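You operate a simulated robot arm through the tools that you are given. There is no shell and no other tool. Be economical: measure what you need, move in short steps, check, and stop when the job is done.

You run a simulated two-armed robot. Do the job below in one go: nothing can be reset, and whatever is moved stays where it is left.

## Task
Switch off, brush the fluff from inside the right cover and close it.
Fine: use the hand brush and put it back; turn the cover knob back; the main switch stays off. Set down upright: hand brush. What is to be rubbed or washed off counts as gone when no trace of it is left.

It is judged by the outcome, as a careful person would: the job done as asked, and still so three seconds after it is handed in. It fails if anything else is knocked over, pushed out of place, dropped, spilled or broken. Lids that push on must go on centred and level and be pressed home; caps that screw on are set level and turned clockwise until they are tight.

## Robot
Two 7-joint arms with two-finger parallel grippers on one trunk, on a base that drives. Base frame: it is fixed to the floor where the robot stands at the start and does not move with it; the origin is under the middle of the robot, x ahead of it, y to its left, z up. Lengths are in m, angles in degrees, forces in N, time in s.
The left shoulder is at the start at [0.05, 0.165, 1.055], the right one opposite. With the tool pointing down near the work surface each hand reaches from about 0.1 to 0.58 m from the robot's upright axis, wherever it stands, measured 20 degrees to its own side. Places, roughly: hand brush [0.75, -2.75, 0.75]; left cover [0.6, -0.9, 0.6]; left cover knob [0.5, -0.6, 0.5]; main switch [0.5, 0, 0.9]; right cover [0.6, -1.9, 0.6]; right cover knob [0.5, -2.3, 0.5]; wool sheet [0.8, -1.5, 0.8]; wool tuft [0.75, -1.25, 0.5]. Payload 3.91 kg a hand.
Tool frame (each hand has its own): the origin (TCP) lies between the finger pads and is the grasp point; the fingertips stand 0.03 m ahead of it; z points along the fingers, y is the line along which they close. Largest opening 0.11 m; finger width 0.02, thickness 0.01; the body of the gripper, 0.048 by 0.112 m, starts 0.055 m behind the TCP.
Orientation is told as [roll, pitch, yaw] about the base's x, y, z axes, in that order, counted from this pose: with the fingers straight down and closing along the base's y, the tool's x points along the base's -x, its y along +y and its z along -z.

## Interface
- The arms move only by the tool drive_tool. It takes "left_series", "right_series" or both (then of equal length, played together; a hand with none holds still); each is text: rows parted by semicolons, each of 7 numbers parted by spaces: the gripper command, from -1 (fully open) to 1 (shut), values between in proportion, then the shift along the tool's x, y, z in units of 100 mm (1.0 is 100 mm), then the turn, a rotation vector about the tool's x, y, z in units of 45 degrees (1.0 is 45 degrees). In form: claw tx ty tz rx ry rz; .... A call has 1 to 12 rows; each row is the pose to reach, as a shift and turn from the pose commanded when the call began, along the tool's axes at that moment. A call with a number of a shift or a turn outside -1 to 1 is refused whole. Rows are played at 5 a second. More than 0.05 m and 8.6 degrees between two rows, or a gripper value outside its range, and nothing of the call is played. A pose out of reach is approached as far as the arm can. The call stops where the force on the tool passes 50 N (or 10 N more than at its start, if that is more) or the arm is blocked; 0.2 s more then pass. The fingers move at their own pace (about 0.045 m/s each) and stop on an object; they squeeze with about 28 N. The grip force told is the motor's: it shows also when the fingers shut on nothing. Time passes only in rows, and 0.2 s behind the last, so rows that repeat a pose let the fingers close. It gives the time, the measured TCP pose, the force on the tool (base axes), the opening and the grip force at its end, in the units of the frame above (readings bear some noise), with the torque about the TCP (base axes, N m) and any sound that the robot's microphone picked up.
- Cameras (640 x 400 px; columns grow to the right, rows downward): "scene" is now at [0.1173, -0.0072, 1.2287]; the picture's right is [-0.09, -1.00, 0.00], its down [-0.56, 0.05, -0.83] and it looks along [0.82, -0.07, -0.56] (base axes); focal length 264 px, centre (320, 200). "left" rides on the left gripper at [0.073, -0.017, -0.103] in its tool frame; the picture's right is [0.23, 0.97, 0.00], its down [-0.76, 0.18, -0.62] and it looks along [-0.61, 0.14, 0.78] (tool axes); focal length 222 px, centre (320, 200). "right" rides on the right gripper at [0.073, 0.017, -0.103] in its tool frame; the picture's right is [-0.23, 0.97, 0.00], its down [-0.76, -0.18, -0.62] and it looks along [-0.61, -0.14, 0.78] (tool axes); focal length 222 px, centre (320, 200). There is no depth. A picture from a camera that has moved, and an enlarged one, comes with that camera's place and axes in the base frame and with its lens.
- camera(camera): a new picture of that camera. The clock stands still meanwhile.
- slide_trunk(by): slides the trunk up (or, below 0, down) by that many m; the arms and the scene camera ride with it, the base frame stays. It gives what a move gives, with no picture.
- roll_base(legs): drives the robot by 1 to 6 legs, each [ahead, left, turn to the left] in m, m and degrees, along the robot's own axes; the way and the turn of a leg run together, so that a leg with both is an arc; at most 1.5 m and 180 degrees a leg. The arms and the cameras ride along, it lands a little off, and it stops where it bumps. It gives what a move gives.
- head_to(pan, tilt): turns the head with the scene camera to pan (to the left, within 80 degrees either way) and tilt (down, from -29 to 69), counted from straight ahead of the robot. It gives what a move gives.
- zoom(camera, box): a new picture of the part [left, top, right, bottom] of that camera's present view, enlarged. The clock stands still meanwhile.
- sign_off(): hands the job in; it is judged then, once.

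Go step by step. Nothing tells you exact positions but the pictures and the camera data: compare them with the known pose of the tool, close in by small moves and look again before you grip or let go. The budget is 120 turns and 88 pictures, counting those below and the enlarged ones. Unless the task says otherwise, let go and move clear before handing in, and close with one line.

The tools are called as a command line: name --argument value ..., lists and objects as JSON in quotes. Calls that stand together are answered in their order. drive_tool: Moves the arms, as the interface text tells. Its arguments: {"type":"object","properties":{"left_series":{"type":"string"},"right_series":{"type":"string"}},"required":[]} The other tools are called the same way: slide_trunk (by) slides the trunk up or down; roll_base (legs) drives the base; head_to (pan, tilt) turns the head that bears the scene camera; camera (camera) takes a picture; zoom (camera, box) takes an enlarged picture of a part of a camera's view; sign_off () hands the job in.

At the start:

```text
time_s: 0.0
left_position: [0.4799, 0.1632, 1.0368]
left_tcp_rot: [0.1, -0.1, 0.2]
left_force: [-0.2, -0.4, 0.3]
left_wrist_torque: [-0.03, 0.0, -0.01]
left_finger_gap: 0.11
left_grasp_force: 0.0
right_position: [0.3364, -0.106, 1.0959]
right_tcp_rot: [0.0, 0.0, -0.2]
right_force: [-0.5, -0.5, 1.0]
right_wrist_torque: [0.03, -0.01, -0.01]
right_finger_gap: 0.1098
right_grasp_force: 0.1
trunk travel left (down, up): [-0.275, 0.228]
robot x, y, heading: [-0.0028, 0.0022, 0.1]
head pan, tilt: [-5.1, 34.1]
```

scene: 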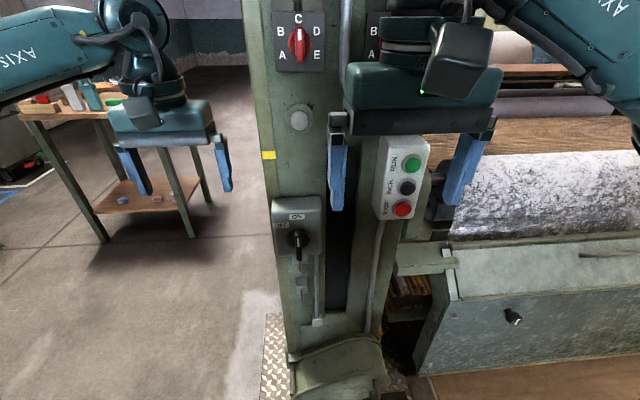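
right: 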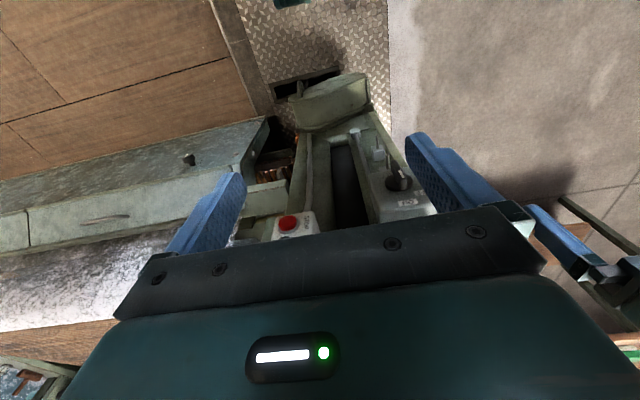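
left: 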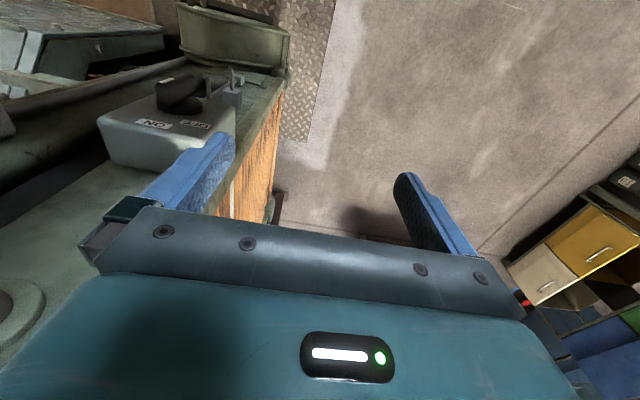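

I see the machine post with a rotary main switch, a push-button box and a selector; the covers lie to the right. First I look closer at the main switch.

zoom --camera "scene" --box '[240, 180, 400, 280]'

zoom --camera "left" --box '[60, 30, 300, 180]'

```text
4.00 times, centred on (320, 230) of scene
camera zoom: at [0.1173, -0.0072, 1.2287], right [-0.09, -1.0, 0.0], down [-0.56, 0.05, -0.83], along [0.82, -0.07, -0.56], focal length 1055 px, centre (320, 80)
```

zoom: 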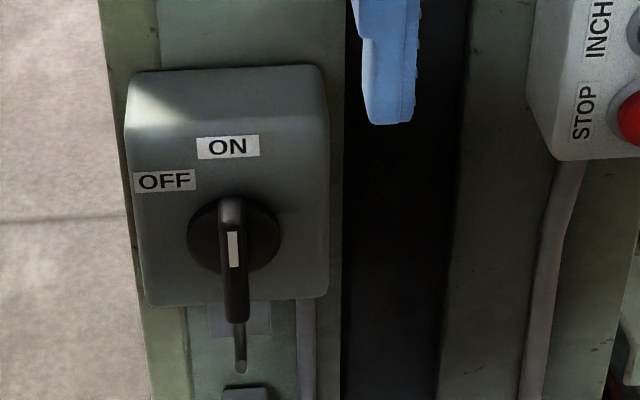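

```text
2.67 times, centred on (180, 105) of left
camera zoom: at [0.4073, 0.147, 1.1398], right [-0.23, 0.97, 0.0], down [0.76, 0.18, 0.62], along [0.61, 0.14, -0.78], focal length 592 px, centre (693, 453)
```

zoom: 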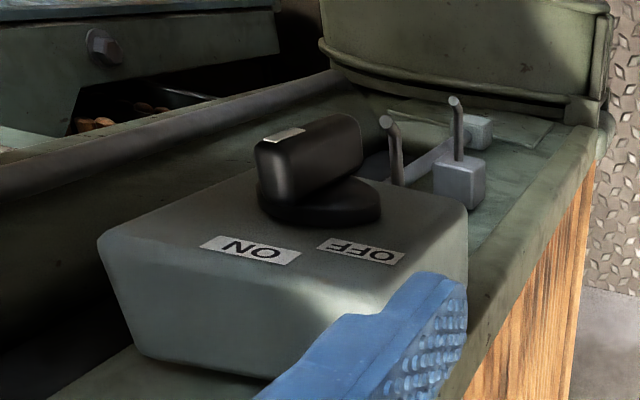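

The main switch handle sits at about [0.50, 0.00, 0.86], pointing ON; OFF is to the left, counter-clockwise. I back off slightly and turn the right hand to point forward.

roll_base --legs '[[-0.2, 0, 0]]'

drive_tool --right_series "-1 0 0 0 0 -0.17 0;-1 0 0 0 0 -0.34 0;-1 0 0 0 0 -0.51 0;-1 0 0 0 0 -0.68 0;-1 0 0 0 0 -0.85 0;-1 0 0 0 0 -1 0"

drive_tool --right_series "-1 0 0 0 0 -0.17 0;-1 0 0 0 0 -0.34 0;-1 0 0 0 0 -0.51 0;-1 0 0 0 0 -0.68 0;-1 0 0 0 0 -0.85 0;-1 0 0 0 0 -1 0;-1 0 0 0 0 -1 0"

camera --camera "scene"

```text
time_s: 1.6
left_position: [0.2778, 0.1629, 1.0374]
left_tcp_rot: [0.1, 0.0, -0.1]
left_force: [-1.0, -0.5, -0.9]
left_wrist_torque: [0.0, -0.02, -0.02]
left_finger_gap: 0.1103
left_grasp_force: 0.1
right_position: [0.1347, -0.1055, 1.0977]
right_tcp_rot: [-0.1, 0.1, 0.0]
right_force: [0.6, -1.2, 0.1]
right_wrist_torque: [-0.02, -0.04, -0.02]
right_finger_gap: 0.1101
right_grasp_force: 0.2
trunk travel left (down, up): [-0.275, 0.228]
robot x, y, heading: [-0.2023, 0.0016, -0.3]
head pan, tilt: [-5.1, 34.1]
```

```text
time_s: 3.0
left_position: [0.2782, 0.1644, 1.0365]
left_tcp_rot: [-0.1, 0.0, -0.1]
left_force: [-0.1, 0.0, 0.0]
left_wrist_torque: [-0.02, -0.04, 0.0]
left_finger_gap: 0.11
left_grasp_force: 0.1
right_position: [0.1349, -0.106, 1.0966]
right_tcp_rot: [0.1, -45.1, -0.1]
right_force: [-0.4, -0.5, -0.2]
right_wrist_torque: [0.0, 0.01, 0.03]
right_finger_gap: 0.1099
right_grasp_force: 0.0
trunk travel left (down, up): [-0.275, 0.228]
robot x, y, heading: [-0.2046, 0.0011, 0.0]
head pan, tilt: [-5.1, 34.1]
```

```text
time_s: 4.6
left_position: [0.2787, 0.162, 1.037]
left_tcp_rot: [0.0, 0.0, 0.0]
left_force: [-0.2, 0.2, -0.4]
left_wrist_torque: [-0.01, 0.02, -0.02]
left_finger_gap: 0.11
left_grasp_force: 0.1
right_position: [0.1706, -0.0543, 1.1133]
right_tcp_rot: [136.8, -89.9, -137.0]
right_force: [0.8, 0.0, -1.1]
right_wrist_torque: [-0.01, 0.0, 0.0]
right_finger_gap: 0.1101
right_grasp_force: 0.0
right hand out of reach, approached as far as the arm can: row 2, 3, 4, 5, 6, 7
trunk travel left (down, up): [-0.275, 0.228]
robot x, y, heading: [-0.199, 0.0034, -0.0]
head pan, tilt: [-5.1, 34.1]
```

```text
82 pictures are left
camera scene: at [-0.0839, -0.0074, 1.2286], right [-0.09, -1.0, 0.0], down [-0.56, 0.05, -0.83], along [0.82, -0.08, -0.56], focal length 264 px, centre (320, 200)
```

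scene: 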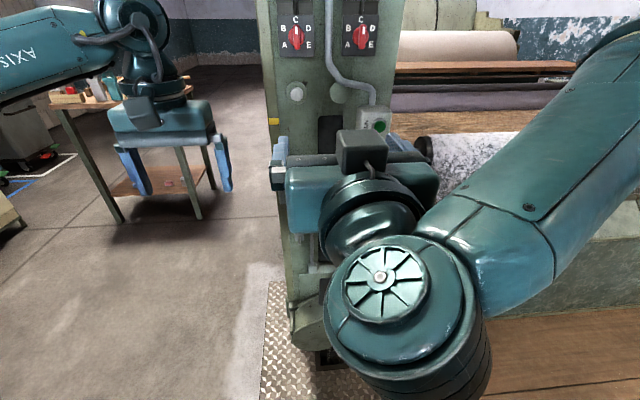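

The hand points forward now. I move it forward and down toward the switch.

drive_tool --right_series "-0.3 0 0 0.4 0 0 0;-0.3 0 0 0.8 0 0 0;-0.3 0.3 0 1 0 0 0;-0.3 0.7 0.2 1 0 0 0;-0.3 1 0.5 1 0 0 0"

camera --camera "right"

```text
time_s: 5.8
left_position: [0.2794, 0.163, 1.0356]
left_tcp_rot: [0.0, -0.1, -0.1]
left_force: [-0.1, 0.7, 0.2]
left_wrist_torque: [-0.02, -0.01, 0.03]
left_finger_gap: 0.1101
left_grasp_force: 0.1
right_position: [0.2695, -0.0049, 1.0119]
right_tcp_rot: [142.8, -89.9, -143.0]
right_force: [-0.1, 0.0, -0.2]
right_wrist_torque: [0.0, -0.01, -0.01]
right_finger_gap: 0.0713
right_grasp_force: 0.1
trunk travel left (down, up): [-0.275, 0.228]
robot x, y, heading: [-0.2053, 0.0022, 0.0]
head pan, tilt: [-5.1, 34.1]
```

```text
81 pictures are left
camera right: at [0.1668, 0.0116, 0.9396], right [0.0, 0.97, 0.23], down [-0.62, -0.18, 0.76], along [0.78, -0.14, 0.61], focal length 222 px, centre (320, 200)
```

right: 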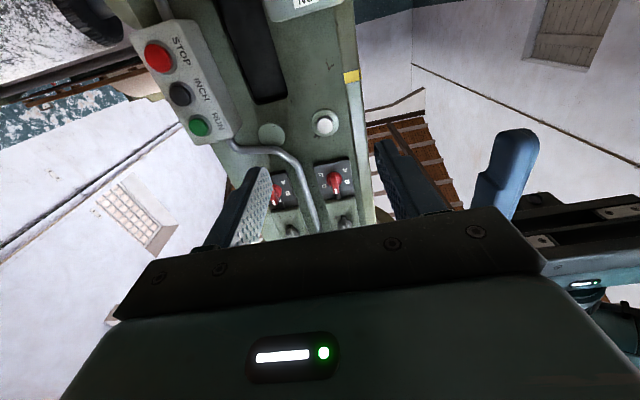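

On track: TCP at [0.27, 0, 1.01]. I lower to the switch height, keeping some distance.

drive_tool --right_series "-0.3 0.4 0 0 0 0 0;-0.3 0.8 0 0 0 0 0;-0.3 1 0 0.3 0 0 0;-0.3 1 0 0.6 0 0 0;-0.3 1 0 1 0 0 0"

drive_tool --right_series "-0.3 0.4 0.05 0 0 0 0;-0.3 0.5 0.08 0 0 0 0;-0.3 0.5 0.08 0 0 0 0"

camera --camera "right"

camera --camera "scene"

```text
time_s: 7.0
left_position: [0.2786, 0.163, 1.0368]
left_tcp_rot: [-0.1, 0.0, 0.1]
left_force: [0.0, -0.2, 0.1]
left_wrist_torque: [0.0, -0.03, 0.01]
left_finger_gap: 0.1101
left_grasp_force: 0.0
right_position: [0.3707, -0.0049, 0.9122]
right_tcp_rot: [93.9, -90.0, -94.1]
right_force: [0.0, -0.4, 0.1]
right_wrist_torque: [0.02, 0.01, -0.01]
right_finger_gap: 0.0712
right_grasp_force: 0.0
trunk travel left (down, up): [-0.275, 0.228]
robot x, y, heading: [-0.1975, 0.0002, -0.2]
head pan, tilt: [-5.1, 34.1]
```

```text
time_s: 7.8
left_position: [0.2786, 0.1628, 1.0367]
left_tcp_rot: [0.0, 0.0, 0.1]
left_force: [0.3, -0.2, -0.6]
left_wrist_torque: [0.01, -0.01, 0.02]
left_finger_gap: 0.1103
left_grasp_force: 0.0
right_position: [0.3702, 0.0032, 0.8634]
right_tcp_rot: [66.1, -89.9, -66.3]
right_force: [-0.3, -0.4, 0.3]
right_wrist_torque: [0.02, 0.01, 0.03]
right_finger_gap: 0.0717
right_grasp_force: 0.0
trunk travel left (down, up): [-0.275, 0.228]
robot x, y, heading: [-0.201, -0.0005, -0.0]
head pan, tilt: [-5.1, 34.1]
```

```text
80 pictures are left
camera right: at [0.2669, 0.0192, 0.7897], right [0.0, 0.97, 0.23], down [-0.62, -0.18, 0.76], along [0.78, -0.14, 0.61], focal length 222 px, centre (320, 200)
```

right: 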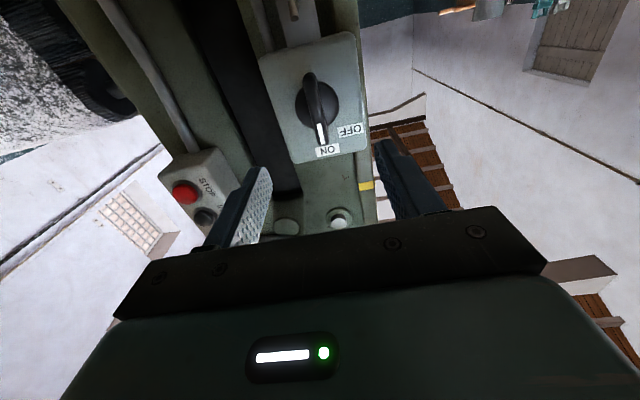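

```text
79 pictures are left
camera scene: at [-0.084, -0.0073, 1.2287], right [-0.09, -1.0, 0.0], down [-0.56, 0.05, -0.83], along [0.82, -0.08, -0.56], focal length 264 px, centre (320, 200)
```

scene: 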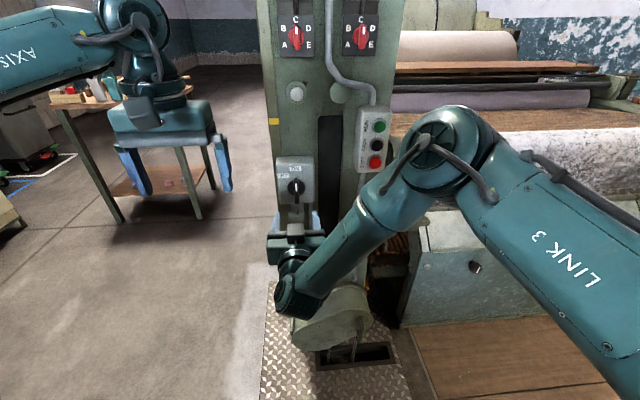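

The handle is centred on [~0.505, 0.003, 0.862], vertical. I go forward to straddle it and grip.

drive_tool --right_series "-0.3 0 0 0.4 0 0 0;-0.3 0 0 0.8 0 0 0;-0.3 0 0 1 0 0 0;-0.3 0 0 1 0 0 0"

zoom --camera "right" --box '[200, 50, 440, 200]'

zoom --camera "scene" --box '[240, 150, 352, 220]'

```text
time_s: 8.8
left_position: [0.2785, 0.1615, 1.0368]
left_tcp_rot: [0.0, 0.0, -0.1]
left_force: [-0.6, 0.9, 0.2]
left_wrist_torque: [0.01, 0.02, 0.03]
left_finger_gap: 0.1099
left_grasp_force: 0.0
right_position: [0.4685, 0.0141, 0.8719]
right_tcp_rot: [1.1, -89.6, -1.7]
right_force: [-0.3, 0.2, 0.9]
right_wrist_torque: [0.01, -0.01, -0.02]
right_finger_gap: 0.0718
right_grasp_force: 0.1
right hand out of reach, approached as far as the arm can: row 2, 3, 4
trunk travel left (down, up): [-0.275, 0.228]
robot x, y, heading: [-0.1993, -0.0004, -0.0]
head pan, tilt: [-5.1, 34.1]
```

```text
2.67 times, centred on (320, 125) of right
camera zoom: at [0.365, 0.0301, 0.7997], right [0.01, 0.97, 0.23], down [-0.62, -0.17, 0.77], along [0.79, -0.15, 0.6], focal length 592 px, centre (320, 400)
```

zoom: 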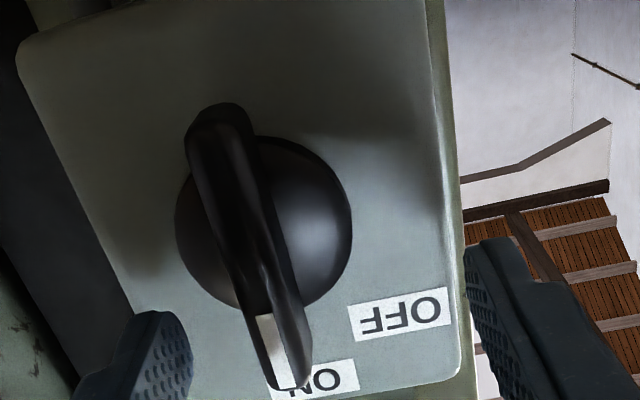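

```text
5.71 times, centred on (296, 185) of scene
camera zoom: at [-0.0839, -0.0072, 1.2287], right [-0.09, -1.0, 0.0], down [-0.56, 0.05, -0.83], along [0.82, -0.08, -0.56], focal length 1508 px, centre (457, 286)
```

zoom: 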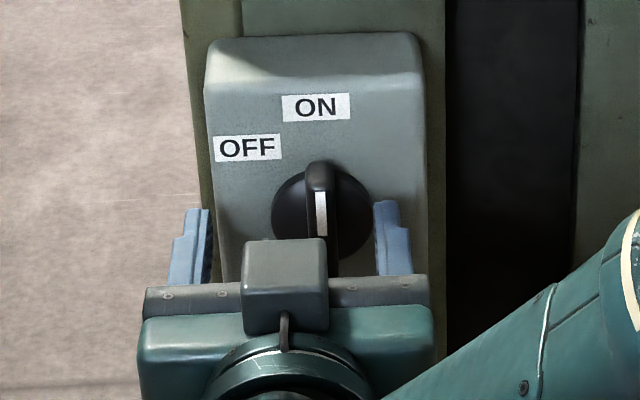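

The arm ran out of reach 1 cm short. I pull back, bring the base 0.1 m nearer and approach again.

drive_tool --right_series "-0.3 0.09 -0.11 -0.4 0 0 0;-0.3 0.09 -0.11 -0.8 0 0 0;-0.3 0.09 -0.11 -1 0 0 0"

roll_base --legs '[[0.09, 0, 0]]'

```text
time_s: 9.6
left_position: [0.2782, 0.1632, 1.0362]
left_tcp_rot: [0.0, 0.0, 0.0]
left_force: [-0.4, -0.2, -0.2]
left_wrist_torque: [0.02, -0.02, -0.02]
left_finger_gap: 0.1102
left_grasp_force: 0.1
right_position: [0.3687, 0.0019, 0.8648]
right_tcp_rot: [109.5, -90.0, -109.7]
right_force: [-0.7, -0.1, 0.1]
right_wrist_torque: [-0.01, -0.05, 0.04]
right_finger_gap: 0.0715
right_grasp_force: 0.1
right hand out of reach, approached as far as the arm can: row 1
trunk travel left (down, up): [-0.275, 0.228]
robot x, y, heading: [-0.2055, -0.0001, -0.0]
head pan, tilt: [-5.1, 34.1]
```

```text
time_s: 10.7
left_position: [0.3685, 0.1613, 1.0355]
left_tcp_rot: [0.0, 0.0, 0.0]
left_force: [0.3, 0.3, 0.8]
left_wrist_torque: [-0.03, 0.01, 0.02]
left_finger_gap: 0.11
left_grasp_force: 0.0
right_position: [0.4574, 0.0014, 0.8636]
right_tcp_rot: [34.2, -89.9, -34.3]
right_force: [0.2, 0.2, 0.0]
right_wrist_torque: [0.01, 0.0, 0.01]
right_finger_gap: 0.0715
right_grasp_force: 0.0
trunk travel left (down, up): [-0.275, 0.228]
robot x, y, heading: [-0.113, 0.0016, 0.1]
head pan, tilt: [-5.1, 34.1]
```

drive_tool --right_series "-0.2 0 0.015 0.15 0 0 0;-0.2 0 0.015 0.27 0 0 0;-0.2 0 0.015 0.27 0 0 0"

zoom --camera "right" --box '[200, 50, 440, 200]'

```text
time_s: 11.5
left_position: [0.3671, 0.1632, 1.0353]
left_tcp_rot: [-0.1, 0.1, 0.0]
left_force: [-0.5, 0.4, 0.6]
left_wrist_torque: [0.02, 0.0, 0.01]
left_finger_gap: 0.11
left_grasp_force: 0.0
right_position: [0.4853, 0.0031, 0.8639]
right_tcp_rot: [7.6, -89.9, -7.8]
right_force: [-0.4, 0.0, 0.4]
right_wrist_torque: [-0.04, 0.01, 0.03]
right_finger_gap: 0.0659
right_grasp_force: 0.1
trunk travel left (down, up): [-0.275, 0.228]
robot x, y, heading: [-0.1109, 0.002, -0.1]
head pan, tilt: [-5.1, 34.1]
```

```text
2.67 times, centred on (320, 125) of right
camera zoom: at [0.381, 0.0198, 0.791], right [0.01, 0.97, 0.23], down [-0.62, -0.17, 0.76], along [0.78, -0.15, 0.6], focal length 592 px, centre (320, 400)
```

zoom: 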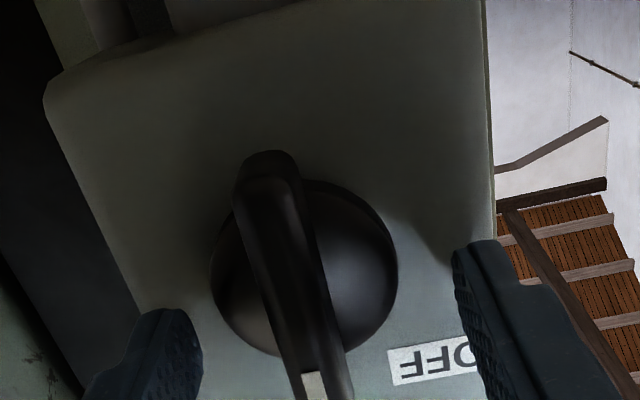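

drive_tool --right_series "1 0 0 0 0 0 0;1 0 0 0 0 0 0;1 0 0 0 0 0 0;1 0 0 0 0 0 0;1 0 0 0 0 0 0"

zoom --camera "right" --box '[200, 50, 440, 200]'

```text
time_s: 12.7
left_position: [0.3647, 0.1607, 1.0375]
left_tcp_rot: [0.1, -0.1, -0.1]
left_force: [0.1, 0.4, -0.6]
left_wrist_torque: [0.0, 0.02, -0.03]
left_finger_gap: 0.1098
left_grasp_force: 0.1
right_position: [0.4828, 0.0001, 0.8649]
right_tcp_rot: [18.6, -89.8, -19.1]
right_force: [-20.6, -18.3, 1.6]
right_wrist_torque: [-0.13, 0.01, 0.59]
right_finger_gap: 0.0136
right_grasp_force: 28.1
trunk travel left (down, up): [-0.275, 0.228]
robot x, y, heading: [-0.1116, -0.0004, -0.4]
head pan, tilt: [-5.1, 34.1]
```

```text
2.67 times, centred on (320, 125) of right
camera zoom: at [0.3795, 0.0175, 0.7913], right [0.01, 0.97, 0.23], down [-0.62, -0.17, 0.76], along [0.78, -0.15, 0.61], focal length 592 px, centre (320, 400)
```

zoom: 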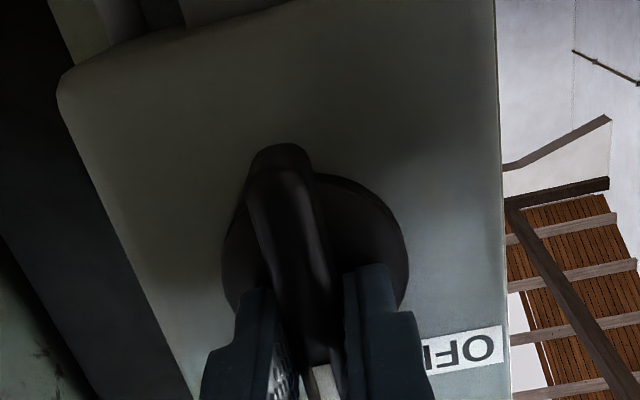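

The handle is gripped. I turn it counter-clockwise by steps toward OFF.

drive_tool --right_series "1 0 -0.03 0 0 0 -0.15;1 0 -0.03 0 0 0 -0.3;1 0 -0.03 0 0 0 -0.45;1 0 -0.03 0 0 0 -0.6;1 0 -0.03 0 0 0 -0.75;1 0 -0.03 0 0 0 -0.9;1 0 -0.03 0 0 0 -1;1 0 -0.03 0 0 0 -1"

camera --camera "scene"

camera --camera "right"

```text
time_s: 14.5
left_position: [0.368, 0.1638, 1.0368]
left_tcp_rot: [0.0, 0.0, 0.1]
left_force: [0.6, 0.0, 0.7]
left_wrist_torque: [-0.01, -0.03, 0.0]
left_finger_gap: 0.11
left_grasp_force: 0.1
right_position: [0.4828, 0.0037, 0.8639]
right_tcp_rot: [-89.2, -44.9, 89.4]
right_force: [-12.7, 15.9, -13.5]
right_wrist_torque: [0.06, -0.37, -0.22]
right_finger_gap: 0.0128
right_grasp_force: 45.1
trunk travel left (down, up): [-0.275, 0.228]
robot x, y, heading: [-0.1117, 0.0026, -0.1]
head pan, tilt: [-5.1, 34.1]
```

```text
74 pictures are left
camera scene: at [0.0051, -0.0059, 1.2286], right [-0.09, -1.0, 0.0], down [-0.56, 0.05, -0.83], along [0.82, -0.08, -0.56], focal length 264 px, centre (320, 200)
```

scene: 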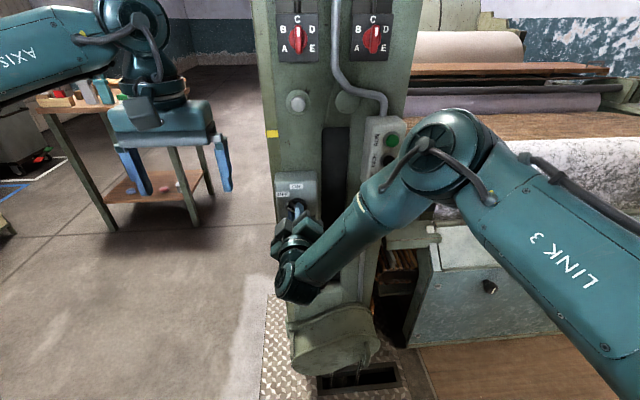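

```text
73 pictures are left
camera right: at [0.3789, -0.0362, 0.7999], right [0.0, 0.85, -0.53], down [-0.62, 0.42, 0.67], along [0.79, 0.33, 0.52], focal length 222 px, centre (320, 200)
```

right: 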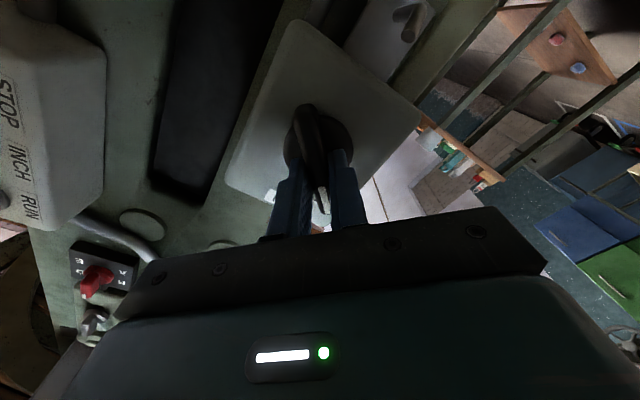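

The handle followed for 45°. I try a little further to feel whether there is a stop.

drive_tool --right_series "1 0 0 0 0 0 -0.1;1 0 0 0 0 0 -0.2;1 0 0 0 0 0 -0.2"

zoom --camera "scene" --box '[250, 160, 346, 220]'

```text
time_s: 15.3
left_position: [0.3675, 0.1645, 1.0356]
left_tcp_rot: [-0.2, 0.0, 0.0]
left_force: [-1.0, 1.0, -0.1]
left_wrist_torque: [-0.01, 0.01, 0.0]
left_finger_gap: 0.11
left_grasp_force: 0.0
right_position: [0.4841, 0.0046, 0.863]
right_tcp_rot: [-89.3, -35.8, 89.5]
right_force: [-11.6, 22.8, -16.4]
right_wrist_torque: [0.11, -0.47, -0.73]
right_finger_gap: 0.0129
right_grasp_force: 45.0
trunk travel left (down, up): [-0.275, 0.228]
robot x, y, heading: [-0.1132, -0.0023, -0.2]
head pan, tilt: [-5.1, 34.1]
```

```text
6.67 times, centred on (298, 190) of scene
camera zoom: at [0.0054, -0.0053, 1.2286], right [-0.09, -1.0, 0.0], down [-0.56, 0.05, -0.83], along [0.82, -0.08, -0.56], focal length 1759 px, centre (467, 267)
```

zoom: 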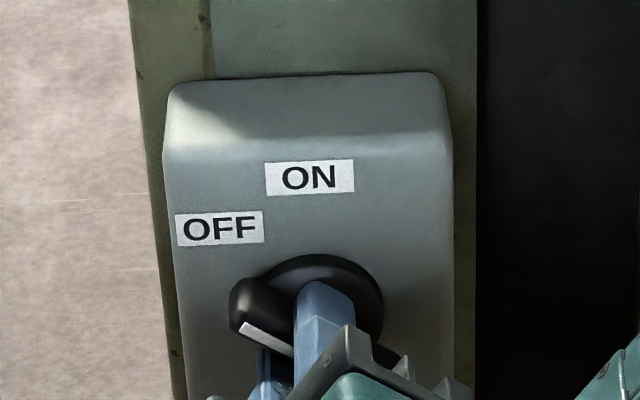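

drive_tool --right_series "1 0 0 0 0 0 -0.1;1 0 0 0 0 0 -0.2;1 0 0 0 0 0 -0.3;1 0 0 0 0 0 -0.3"

zoom --camera "scene" --box '[250, 160, 346, 220]'

```text
time_s: 16.3
left_position: [0.3686, 0.1636, 1.0357]
left_tcp_rot: [0.0, 0.0, 0.0]
left_force: [0.2, -1.1, -0.3]
left_wrist_torque: [-0.02, 0.03, 0.0]
left_finger_gap: 0.1102
left_grasp_force: 0.1
right_position: [0.483, 0.0046, 0.8612]
right_tcp_rot: [-89.2, -22.2, 89.7]
right_force: [-9.3, 24.6, -20.1]
right_wrist_torque: [0.04, -0.5, -0.85]
right_finger_gap: 0.0129
right_grasp_force: 45.3
trunk travel left (down, up): [-0.275, 0.228]
robot x, y, heading: [-0.1127, 0.0004, -0.1]
head pan, tilt: [-5.1, 34.1]
```

```text
6.67 times, centred on (298, 190) of scene
camera zoom: at [0.0059, -0.0051, 1.2285], right [-0.09, -1.0, 0.0], down [-0.56, 0.05, -0.83], along [0.82, -0.08, -0.56], focal length 1759 px, centre (467, 267)
```

zoom: 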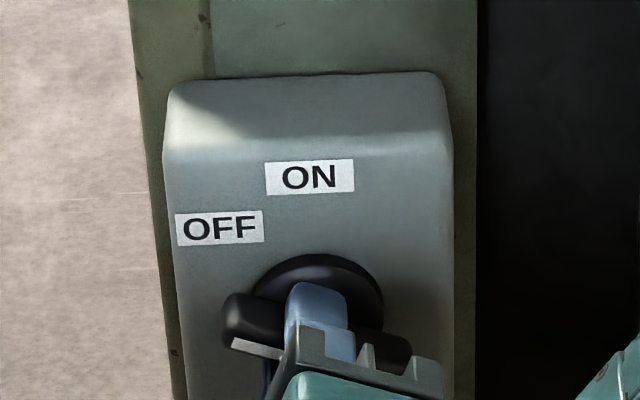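

drive_tool --right_series "1 0 -0.02 0 0 0 -0.1;1 0 -0.02 0 0 0 -0.2;1 0 -0.02 0 0 0 -0.33;1 0 -0.02 0 0 0 -0.33"

drive_tool --right_series "-0.3 0 0 0 0 0 0;-0.3 0 0 0 0 0 0;-0.3 0 0 0 0 0 0;-0.3 0 0 -0.4 0 0 0;-0.3 0 0 -0.8 0 0 0;-0.3 0 0 -1 0 0 0"

zoom --camera "scene" --box '[250, 160, 346, 220]'

```text
time_s: 17.3
left_position: [0.369, 0.1636, 1.0355]
left_tcp_rot: [-0.2, 0.1, 0.1]
left_force: [-0.3, -0.1, -0.7]
left_wrist_torque: [0.01, -0.03, 0.01]
left_finger_gap: 0.11
left_grasp_force: 0.1
right_position: [0.4836, 0.0057, 0.8596]
right_tcp_rot: [-89.0, -7.3, 90.2]
right_force: [-5.1, 27.5, -27.7]
right_wrist_torque: [0.03, -0.74, -0.48]
right_finger_gap: 0.013
right_grasp_force: 44.7
trunk travel left (down, up): [-0.275, 0.228]
robot x, y, heading: [-0.1151, -0.0002, -0.1]
head pan, tilt: [-5.1, 34.1]
```

```text
time_s: 18.7
left_position: [0.3674, 0.1636, 1.0368]
left_tcp_rot: [0.1, 0.1, 0.0]
left_force: [0.2, 0.7, 1.1]
left_wrist_torque: [-0.01, 0.0, 0.0]
left_finger_gap: 0.11
left_grasp_force: 0.2
right_position: [0.3847, -0.0015, 0.8664]
right_tcp_rot: [-90.0, -7.7, 89.8]
right_force: [0.1, 0.1, 0.1]
right_wrist_torque: [0.0, 0.02, 0.03]
right_finger_gap: 0.0716
right_grasp_force: 0.0
trunk travel left (down, up): [-0.275, 0.228]
robot x, y, heading: [-0.1144, -0.0015, 0.1]
head pan, tilt: [-5.1, 34.1]
```

```text
6.67 times, centred on (298, 190) of scene
camera zoom: at [0.0048, -0.0073, 1.2287], right [-0.09, -1.0, 0.0], down [-0.56, 0.05, -0.83], along [0.82, -0.08, -0.56], focal length 1759 px, centre (467, 267)
```

zoom: 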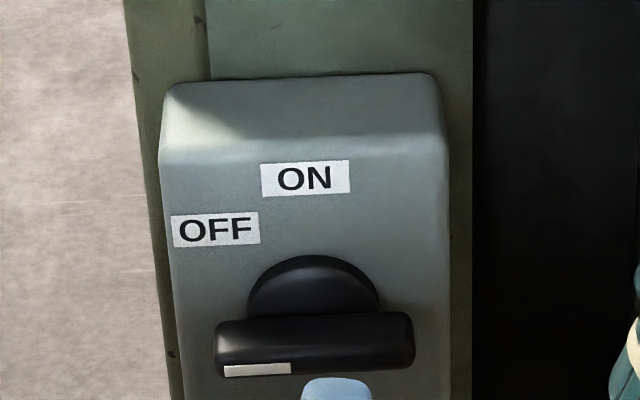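

The handle now stands squarely at 90° on OFF. Next I look to the right along the machine.

head_to --pan -60 --tilt 25

camera --camera "scene"

```text
time_s: 19.9
left_position: [0.3669, 0.1626, 1.0359]
left_tcp_rot: [0.0, 0.1, 0.0]
left_force: [0.7, -0.4, -0.5]
left_wrist_torque: [0.0, -0.01, -0.01]
left_finger_gap: 0.1098
left_grasp_force: 0.1
right_position: [0.3847, -0.0011, 0.8654]
right_tcp_rot: [-90.1, -7.7, 89.9]
right_force: [0.7, -0.4, -0.3]
right_wrist_torque: [0.03, -0.02, -0.01]
right_finger_gap: 0.0714
right_grasp_force: 0.0
trunk travel left (down, up): [-0.275, 0.228]
robot x, y, heading: [-0.1082, 0.0013, -0.3]
head pan, tilt: [-60.0, 25.0]
```

```text
69 pictures are left
camera scene: at [-0.0372, -0.0792, 1.243], right [-0.87, -0.5, 0.0], down [-0.21, 0.37, -0.91], along [0.45, -0.79, -0.42], focal length 264 px, centre (320, 200)
```

scene: 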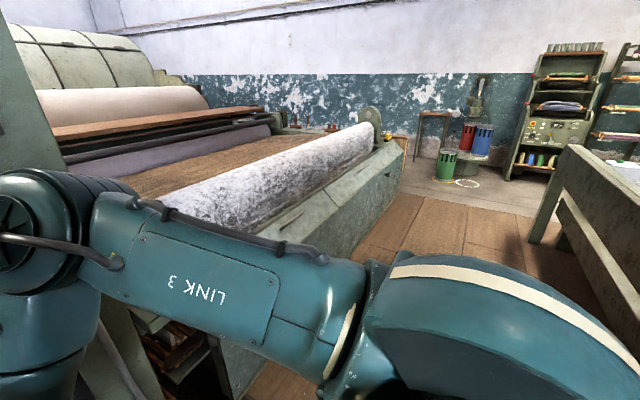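

The aisle is clear. I back off, undo the hand twist, and drive right toward the right cover.

roll_base --legs '[[-0.15, 0, 0], [0, -1.0, 0]]'

drive_tool --right_series "-0.3 0 0 0 0 0 0.15;-0.3 0 0 0 0 0 0.3;-0.3 0 0 0 0 0 0.45;-0.3 0 0 0 0 0 0.6;-0.3 0 0 0 0 0 0.75;-0.3 0 0 0 0 0 0.9;-0.3 0 0 0 0 0 1"

drive_tool --right_series "-0.3 0 0 0 0 0 0.15;-0.3 0 0 0 0 0 0.3;-0.3 0 0 0 0 0 0.45;-0.3 0 0 0 0 0 0.6;-0.3 0 0 0 0 0 0.75;-0.3 0 0 0 0 0 0.83"

head_to --pan -35 --tilt 30

camera --camera "scene"

```text
time_s: 30.0
left_position: [0.2145, -0.8383, 1.0369]
left_tcp_rot: [-0.1, 0.1, -0.2]
left_force: [-0.9, -0.6, 0.5]
left_wrist_torque: [-0.02, 0.02, -0.02]
left_finger_gap: 0.1098
left_grasp_force: 0.1
right_position: [0.2306, -1.0013, 0.8657]
right_tcp_rot: [-90.1, -7.6, 89.7]
right_force: [0.3, -0.2, -0.2]
right_wrist_torque: [-0.01, -0.02, -0.02]
right_finger_gap: 0.0716
right_grasp_force: 0.1
trunk travel left (down, up): [-0.275, 0.228]
robot x, y, heading: [-0.269, -0.9983, -0.2]
head pan, tilt: [-60.0, 25.0]
```

```text
time_s: 31.6
left_position: [0.2138, -0.8378, 1.0355]
left_tcp_rot: [-0.1, 0.1, -0.3]
left_force: [-0.7, -0.4, -0.2]
left_wrist_torque: [0.03, 0.02, 0.0]
left_finger_gap: 0.1101
left_grasp_force: 0.1
right_position: [0.231, -1.0018, 0.8656]
right_tcp_rot: [-90.1, -52.7, 89.6]
right_force: [-0.8, 0.1, 0.2]
right_wrist_torque: [-0.02, 0.0, -0.01]
right_finger_gap: 0.0714
right_grasp_force: 0.0
trunk travel left (down, up): [-0.275, 0.228]
robot x, y, heading: [-0.2621, -0.9995, -0.3]
head pan, tilt: [-60.0, 25.0]
```

```text
time_s: 33.0
left_position: [0.2131, -0.8375, 1.0369]
left_tcp_rot: [0.0, 0.0, -0.2]
left_force: [-0.3, -0.7, 0.5]
left_wrist_torque: [-0.03, 0.02, 0.01]
left_finger_gap: 0.1098
left_grasp_force: 0.0
right_position: [0.2306, -1.0003, 0.8664]
right_tcp_rot: [78.5, -89.9, -78.8]
right_force: [0.3, 0.0, -0.4]
right_wrist_torque: [0.04, 0.02, -0.01]
right_finger_gap: 0.0716
right_grasp_force: 0.0
trunk travel left (down, up): [-0.275, 0.228]
robot x, y, heading: [-0.2675, -0.996, -0.3]
head pan, tilt: [-60.0, 25.0]
```

```text
time_s: 33.9
left_position: [0.2129, -0.8381, 1.035]
left_tcp_rot: [0.0, 0.0, -0.1]
left_force: [0.4, -0.1, 0.1]
left_wrist_torque: [-0.03, 0.01, -0.03]
left_finger_gap: 0.1101
left_grasp_force: 0.1
right_position: [0.2317, -1.0016, 0.866]
right_tcp_rot: [46.4, -90.0, -46.8]
right_force: [0.1, -0.9, 0.2]
right_wrist_torque: [-0.03, -0.01, -0.01]
right_finger_gap: 0.0718
right_grasp_force: 0.1
trunk travel left (down, up): [-0.275, 0.228]
robot x, y, heading: [-0.2663, -1.0003, -0.5]
head pan, tilt: [-35.0, 30.0]
```

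```text
68 pictures are left
camera scene: at [-0.1636, -1.0504, 1.2351], right [-0.58, -0.82, 0.0], down [-0.41, 0.29, -0.87], along [0.71, -0.5, -0.5], focal length 264 px, centre (320, 200)
```

scene: 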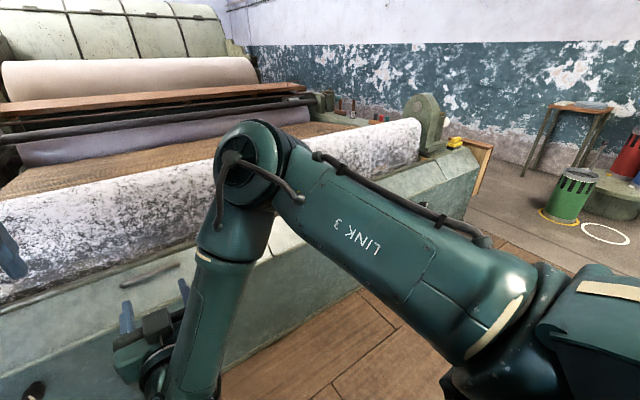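

roll_base --legs '[[0, -0.9, 0]]'

head_to --pan 0 --tilt 35

camera --camera "scene"

head_to --pan -40 --tilt 30

camera --camera "scene"

```text
time_s: 42.2
left_position: [0.2106, -1.7418, 1.0376]
left_tcp_rot: [0.0, -0.1, 0.2]
left_force: [0.0, -0.2, 0.3]
left_wrist_torque: [0.01, 0.01, 0.02]
left_finger_gap: 0.1099
left_grasp_force: 0.1
right_position: [0.2291, -1.9042, 0.865]
right_tcp_rot: [69.7, -90.1, -69.6]
right_force: [0.2, -0.1, 0.5]
right_wrist_torque: [-0.05, -0.01, -0.01]
right_finger_gap: 0.0717
right_grasp_force: 0.0
trunk travel left (down, up): [-0.275, 0.228]
robot x, y, heading: [-0.2662, -1.9029, 0.2]
head pan, tilt: [-35.0, 30.0]
```

```text
time_s: 43.2
left_position: [0.2117, -1.7394, 1.0363]
left_tcp_rot: [0.0, 0.0, 0.2]
left_force: [0.4, 0.5, 0.8]
left_wrist_torque: [0.0, -0.02, 0.0]
left_finger_gap: 0.11
left_grasp_force: 0.1
right_position: [0.229, -1.9038, 0.8669]
right_tcp_rot: [63.6, -90.1, -63.6]
right_force: [-0.2, 0.2, 0.3]
right_wrist_torque: [-0.03, 0.01, -0.01]
right_finger_gap: 0.0715
right_grasp_force: 0.0
trunk travel left (down, up): [-0.275, 0.228]
robot x, y, heading: [-0.2682, -1.903, 0.1]
head pan, tilt: [0.0, 35.0]
```

```text
67 pictures are left
camera scene: at [-0.1502, -1.9045, 1.2273], right [0.0, -1.0, 0.0], down [-0.57, 0.0, -0.82], along [0.82, 0.0, -0.57], focal length 264 px, centre (320, 200)
```

scene: 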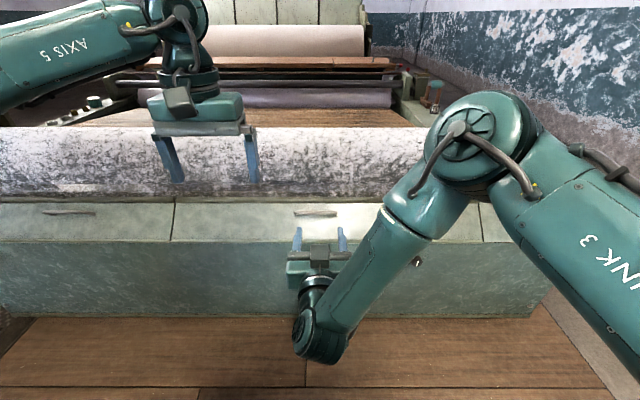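

```text
time_s: 44.3
left_position: [0.2117, -1.7417, 1.0374]
left_tcp_rot: [0.0, -0.1, 0.1]
left_force: [0.5, 0.4, -0.7]
left_wrist_torque: [-0.01, -0.03, -0.02]
left_finger_gap: 0.1101
left_grasp_force: 0.1
right_position: [0.2303, -1.9044, 0.8658]
right_tcp_rot: [66.5, -90.0, -66.4]
right_force: [0.6, 0.6, -0.7]
right_wrist_torque: [-0.01, -0.04, 0.01]
right_finger_gap: 0.0718
right_grasp_force: 0.0
trunk travel left (down, up): [-0.275, 0.228]
robot x, y, heading: [-0.2647, -1.9061, -0.0]
head pan, tilt: [-40.0, 30.0]
```

```text
66 pictures are left
camera scene: at [-0.1688, -1.9626, 1.235], right [-0.64, -0.77, 0.0], down [-0.38, 0.32, -0.87], along [0.67, -0.55, -0.5], focal length 264 px, centre (320, 200)
```

scene: 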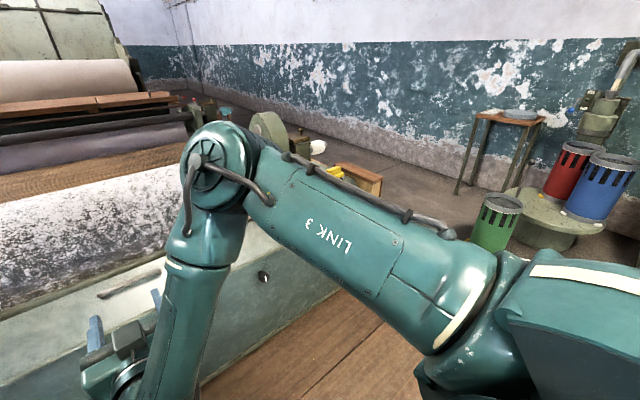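

camera --camera "left"

zoom --camera "scene" --box '[230, 90, 410, 202]'

```text
65 pictures are left
camera left: at [0.1395, -1.7573, 1.1397], right [-0.23, 0.97, 0.0], down [0.76, 0.18, 0.62], along [0.61, 0.14, -0.78], focal length 222 px, centre (320, 200)
```

left: 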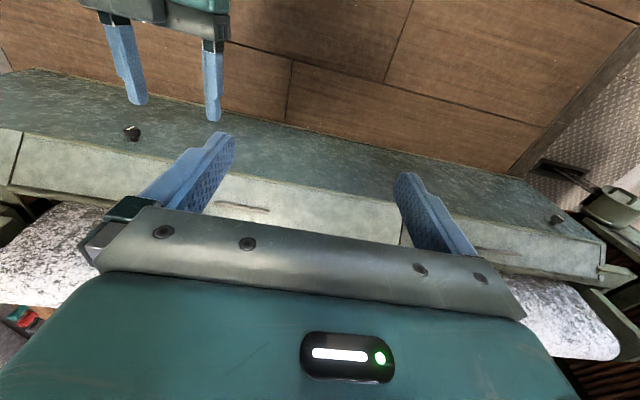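

```text
3.56 times, centred on (320, 146) of scene
camera zoom: at [-0.1688, -1.9626, 1.235], right [-0.64, -0.77, 0.0], down [-0.38, 0.32, -0.87], along [0.67, -0.55, -0.5], focal length 938 px, centre (320, 392)
```

zoom: 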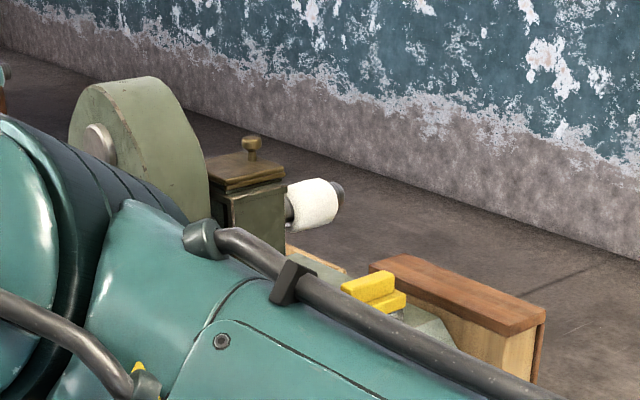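

roll_base --legs '[[-0.1, -0.45, 0]]'

head_to --pan 25 --tilt 33

camera --camera "scene"

camera --camera "left"

```text
time_s: 48.7
left_position: [0.1189, -2.1846, 1.0365]
left_tcp_rot: [0.0, 0.1, -0.1]
left_force: [-0.2, -0.4, -0.2]
left_wrist_torque: [-0.02, 0.0, -0.01]
left_finger_gap: 0.1101
left_grasp_force: 0.0
right_position: [0.1341, -2.3488, 0.8655]
right_tcp_rot: [9.0, -89.8, -9.2]
right_force: [0.0, 1.0, 0.6]
right_wrist_torque: [-0.04, -0.01, 0.02]
right_finger_gap: 0.0718
right_grasp_force: 0.1
trunk travel left (down, up): [-0.275, 0.228]
robot x, y, heading: [-0.3619, -2.349, -0.2]
head pan, tilt: [-40.0, 30.0]
stopped in leg 1: the robot was blocked; the commanded pose is now the measured one
```

```text
time_s: 50.1
left_position: [0.1151, -2.1861, 1.0373]
left_tcp_rot: [0.0, 0.0, -0.3]
left_force: [-0.2, 0.3, -1.3]
left_wrist_torque: [-0.03, 0.01, 0.01]
left_finger_gap: 0.11
left_grasp_force: 0.0
right_position: [0.1335, -2.3477, 0.8648]
right_tcp_rot: [27.5, -90.0, -27.7]
right_force: [-1.3, 0.5, 0.0]
right_wrist_torque: [0.01, -0.01, 0.01]
right_finger_gap: 0.0718
right_grasp_force: 0.0
trunk travel left (down, up): [-0.275, 0.228]
robot x, y, heading: [-0.3645, -2.3441, -0.3]
head pan, tilt: [25.0, 33.0]
```

```text
63 pictures are left
camera scene: at [-0.2532, -2.3096, 1.2304], right [0.42, -0.91, 0.0], down [-0.49, -0.23, -0.84], along [0.76, 0.35, -0.54], focal length 264 px, centre (320, 200)
```

scene: 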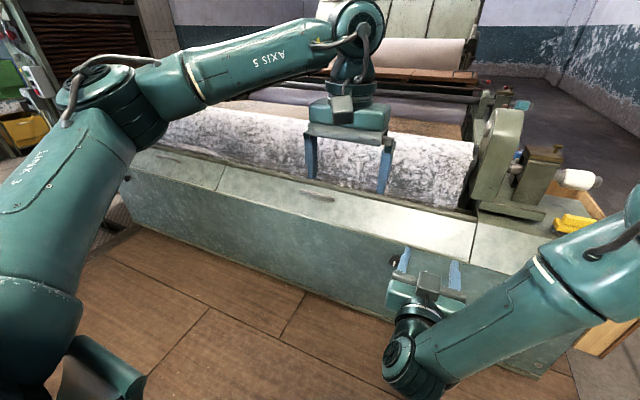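

```text
62 pictures are left
camera left: at [0.0445, -2.2019, 1.1397], right [-0.22, 0.97, 0.0], down [0.76, 0.18, 0.62], along [0.61, 0.14, -0.78], focal length 222 px, centre (320, 200)
```

left: 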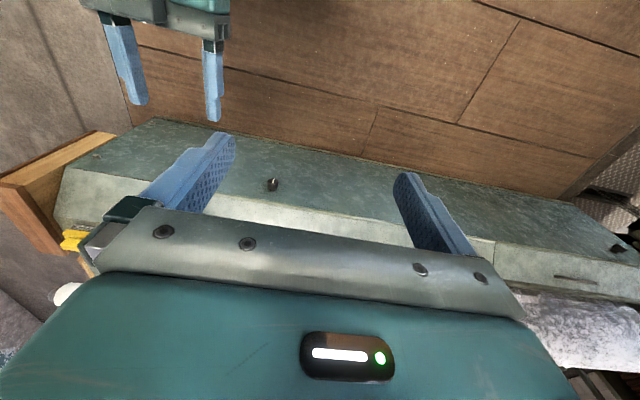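

roll_base --legs '[[0.1, 0.05, 0]]'

zoom --camera "scene" --box '[200, 140, 520, 340]'

head_to --pan -75 --tilt 40

camera --camera "scene"

```text
time_s: 51.3
left_position: [0.2162, -2.1358, 1.0364]
left_tcp_rot: [-0.1, 0.0, -0.1]
left_force: [0.6, 0.4, 0.8]
left_wrist_torque: [0.0, 0.02, -0.04]
left_finger_gap: 0.1103
left_grasp_force: 0.1
right_position: [0.2336, -2.2992, 0.8651]
right_tcp_rot: [2.4, -89.9, -2.6]
right_force: [-0.8, -0.5, 0.1]
right_wrist_torque: [0.0, -0.01, 0.02]
right_finger_gap: 0.0714
right_grasp_force: 0.0
trunk travel left (down, up): [-0.275, 0.228]
robot x, y, heading: [-0.2635, -2.2961, 0.3]
head pan, tilt: [25.0, 33.0]
```

```text
2.00 times, centred on (360, 240) of scene
camera zoom: at [-0.1537, -2.2596, 1.2303], right [0.42, -0.91, 0.0], down [-0.49, -0.23, -0.84], along [0.76, 0.35, -0.55], focal length 528 px, centre (240, 120)
```

zoom: 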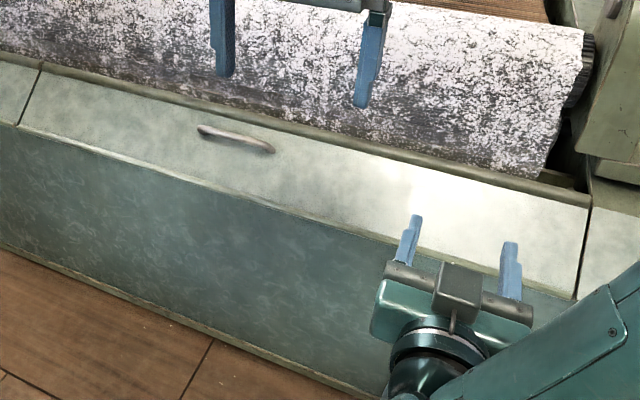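

```text
time_s: 53.0
left_position: [0.2161, -2.1356, 1.0358]
left_tcp_rot: [0.0, 0.0, -0.2]
left_force: [0.2, 0.3, 0.0]
left_wrist_torque: [0.01, 0.01, -0.01]
left_finger_gap: 0.11
left_grasp_force: 0.1
right_position: [0.2335, -2.2992, 0.8667]
right_tcp_rot: [23.0, -90.0, -23.2]
right_force: [-0.2, -0.5, 0.2]
right_wrist_torque: [0.0, 0.01, 0.03]
right_finger_gap: 0.0715
right_grasp_force: 0.1
trunk travel left (down, up): [-0.275, 0.228]
robot x, y, heading: [-0.2643, -2.2978, -0.2]
head pan, tilt: [-75.0, 40.0]
```

```text
60 pictures are left
camera scene: at [-0.2131, -2.3795, 1.2197], right [-0.97, -0.26, 0.0], down [-0.17, 0.62, -0.77], along [0.2, -0.74, -0.64], focal length 264 px, centre (320, 200)
```

scene: 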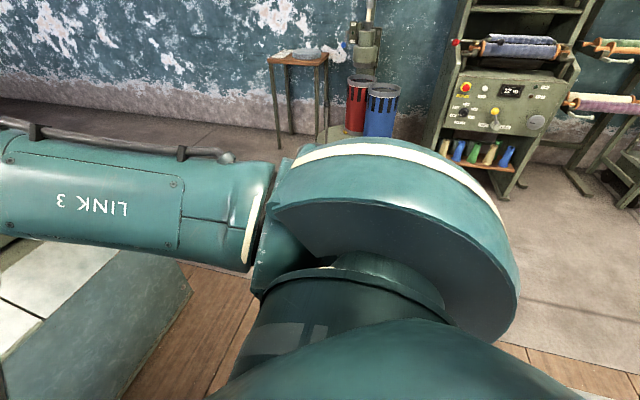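

zoom --camera "left" --box '[100, 100, 420, 300]'

head_to --pan -10 --tilt 40

camera --camera "scene"

```text
2.00 times, centred on (260, 200) of left
camera zoom: at [0.1433, -2.1519, 1.1397], right [-0.23, 0.97, 0.0], down [0.76, 0.18, 0.62], along [0.61, 0.14, -0.78], focal length 444 px, centre (440, 200)
```

zoom: 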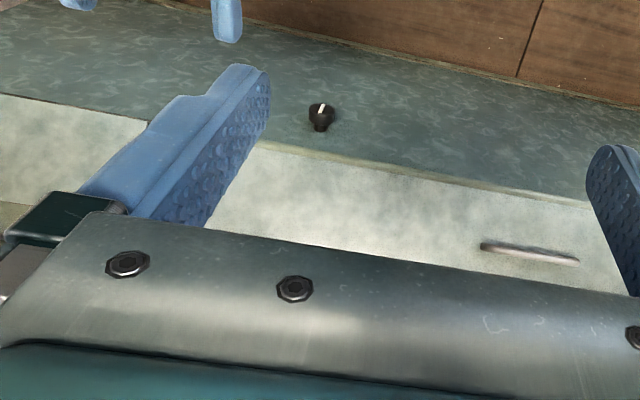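

```text
time_s: 54.4
left_position: [0.2159, -2.1366, 1.0367]
left_tcp_rot: [0.1, 0.0, 0.0]
left_force: [0.9, 0.1, -0.2]
left_wrist_torque: [0.0, 0.0, -0.01]
left_finger_gap: 0.1102
left_grasp_force: 0.0
right_position: [0.2322, -2.2994, 0.8659]
right_tcp_rot: [22.7, -90.1, -22.8]
right_force: [0.4, 0.1, -0.2]
right_wrist_torque: [-0.02, 0.0, 0.0]
right_finger_gap: 0.0713
right_grasp_force: 0.1
trunk travel left (down, up): [-0.275, 0.228]
robot x, y, heading: [-0.2615, -2.298, -0.1]
head pan, tilt: [-10.0, 40.0]
```

```text
58 pictures are left
camera scene: at [-0.1513, -2.3123, 1.2197], right [-0.18, -0.98, 0.0], down [-0.63, 0.11, -0.77], along [0.75, -0.14, -0.64], focal length 264 px, centre (320, 200)
```

scene: 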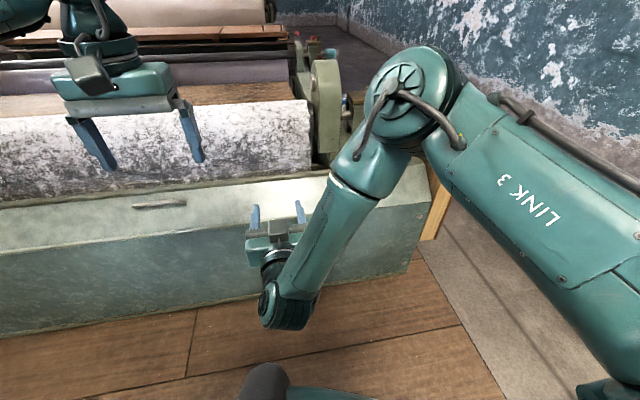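

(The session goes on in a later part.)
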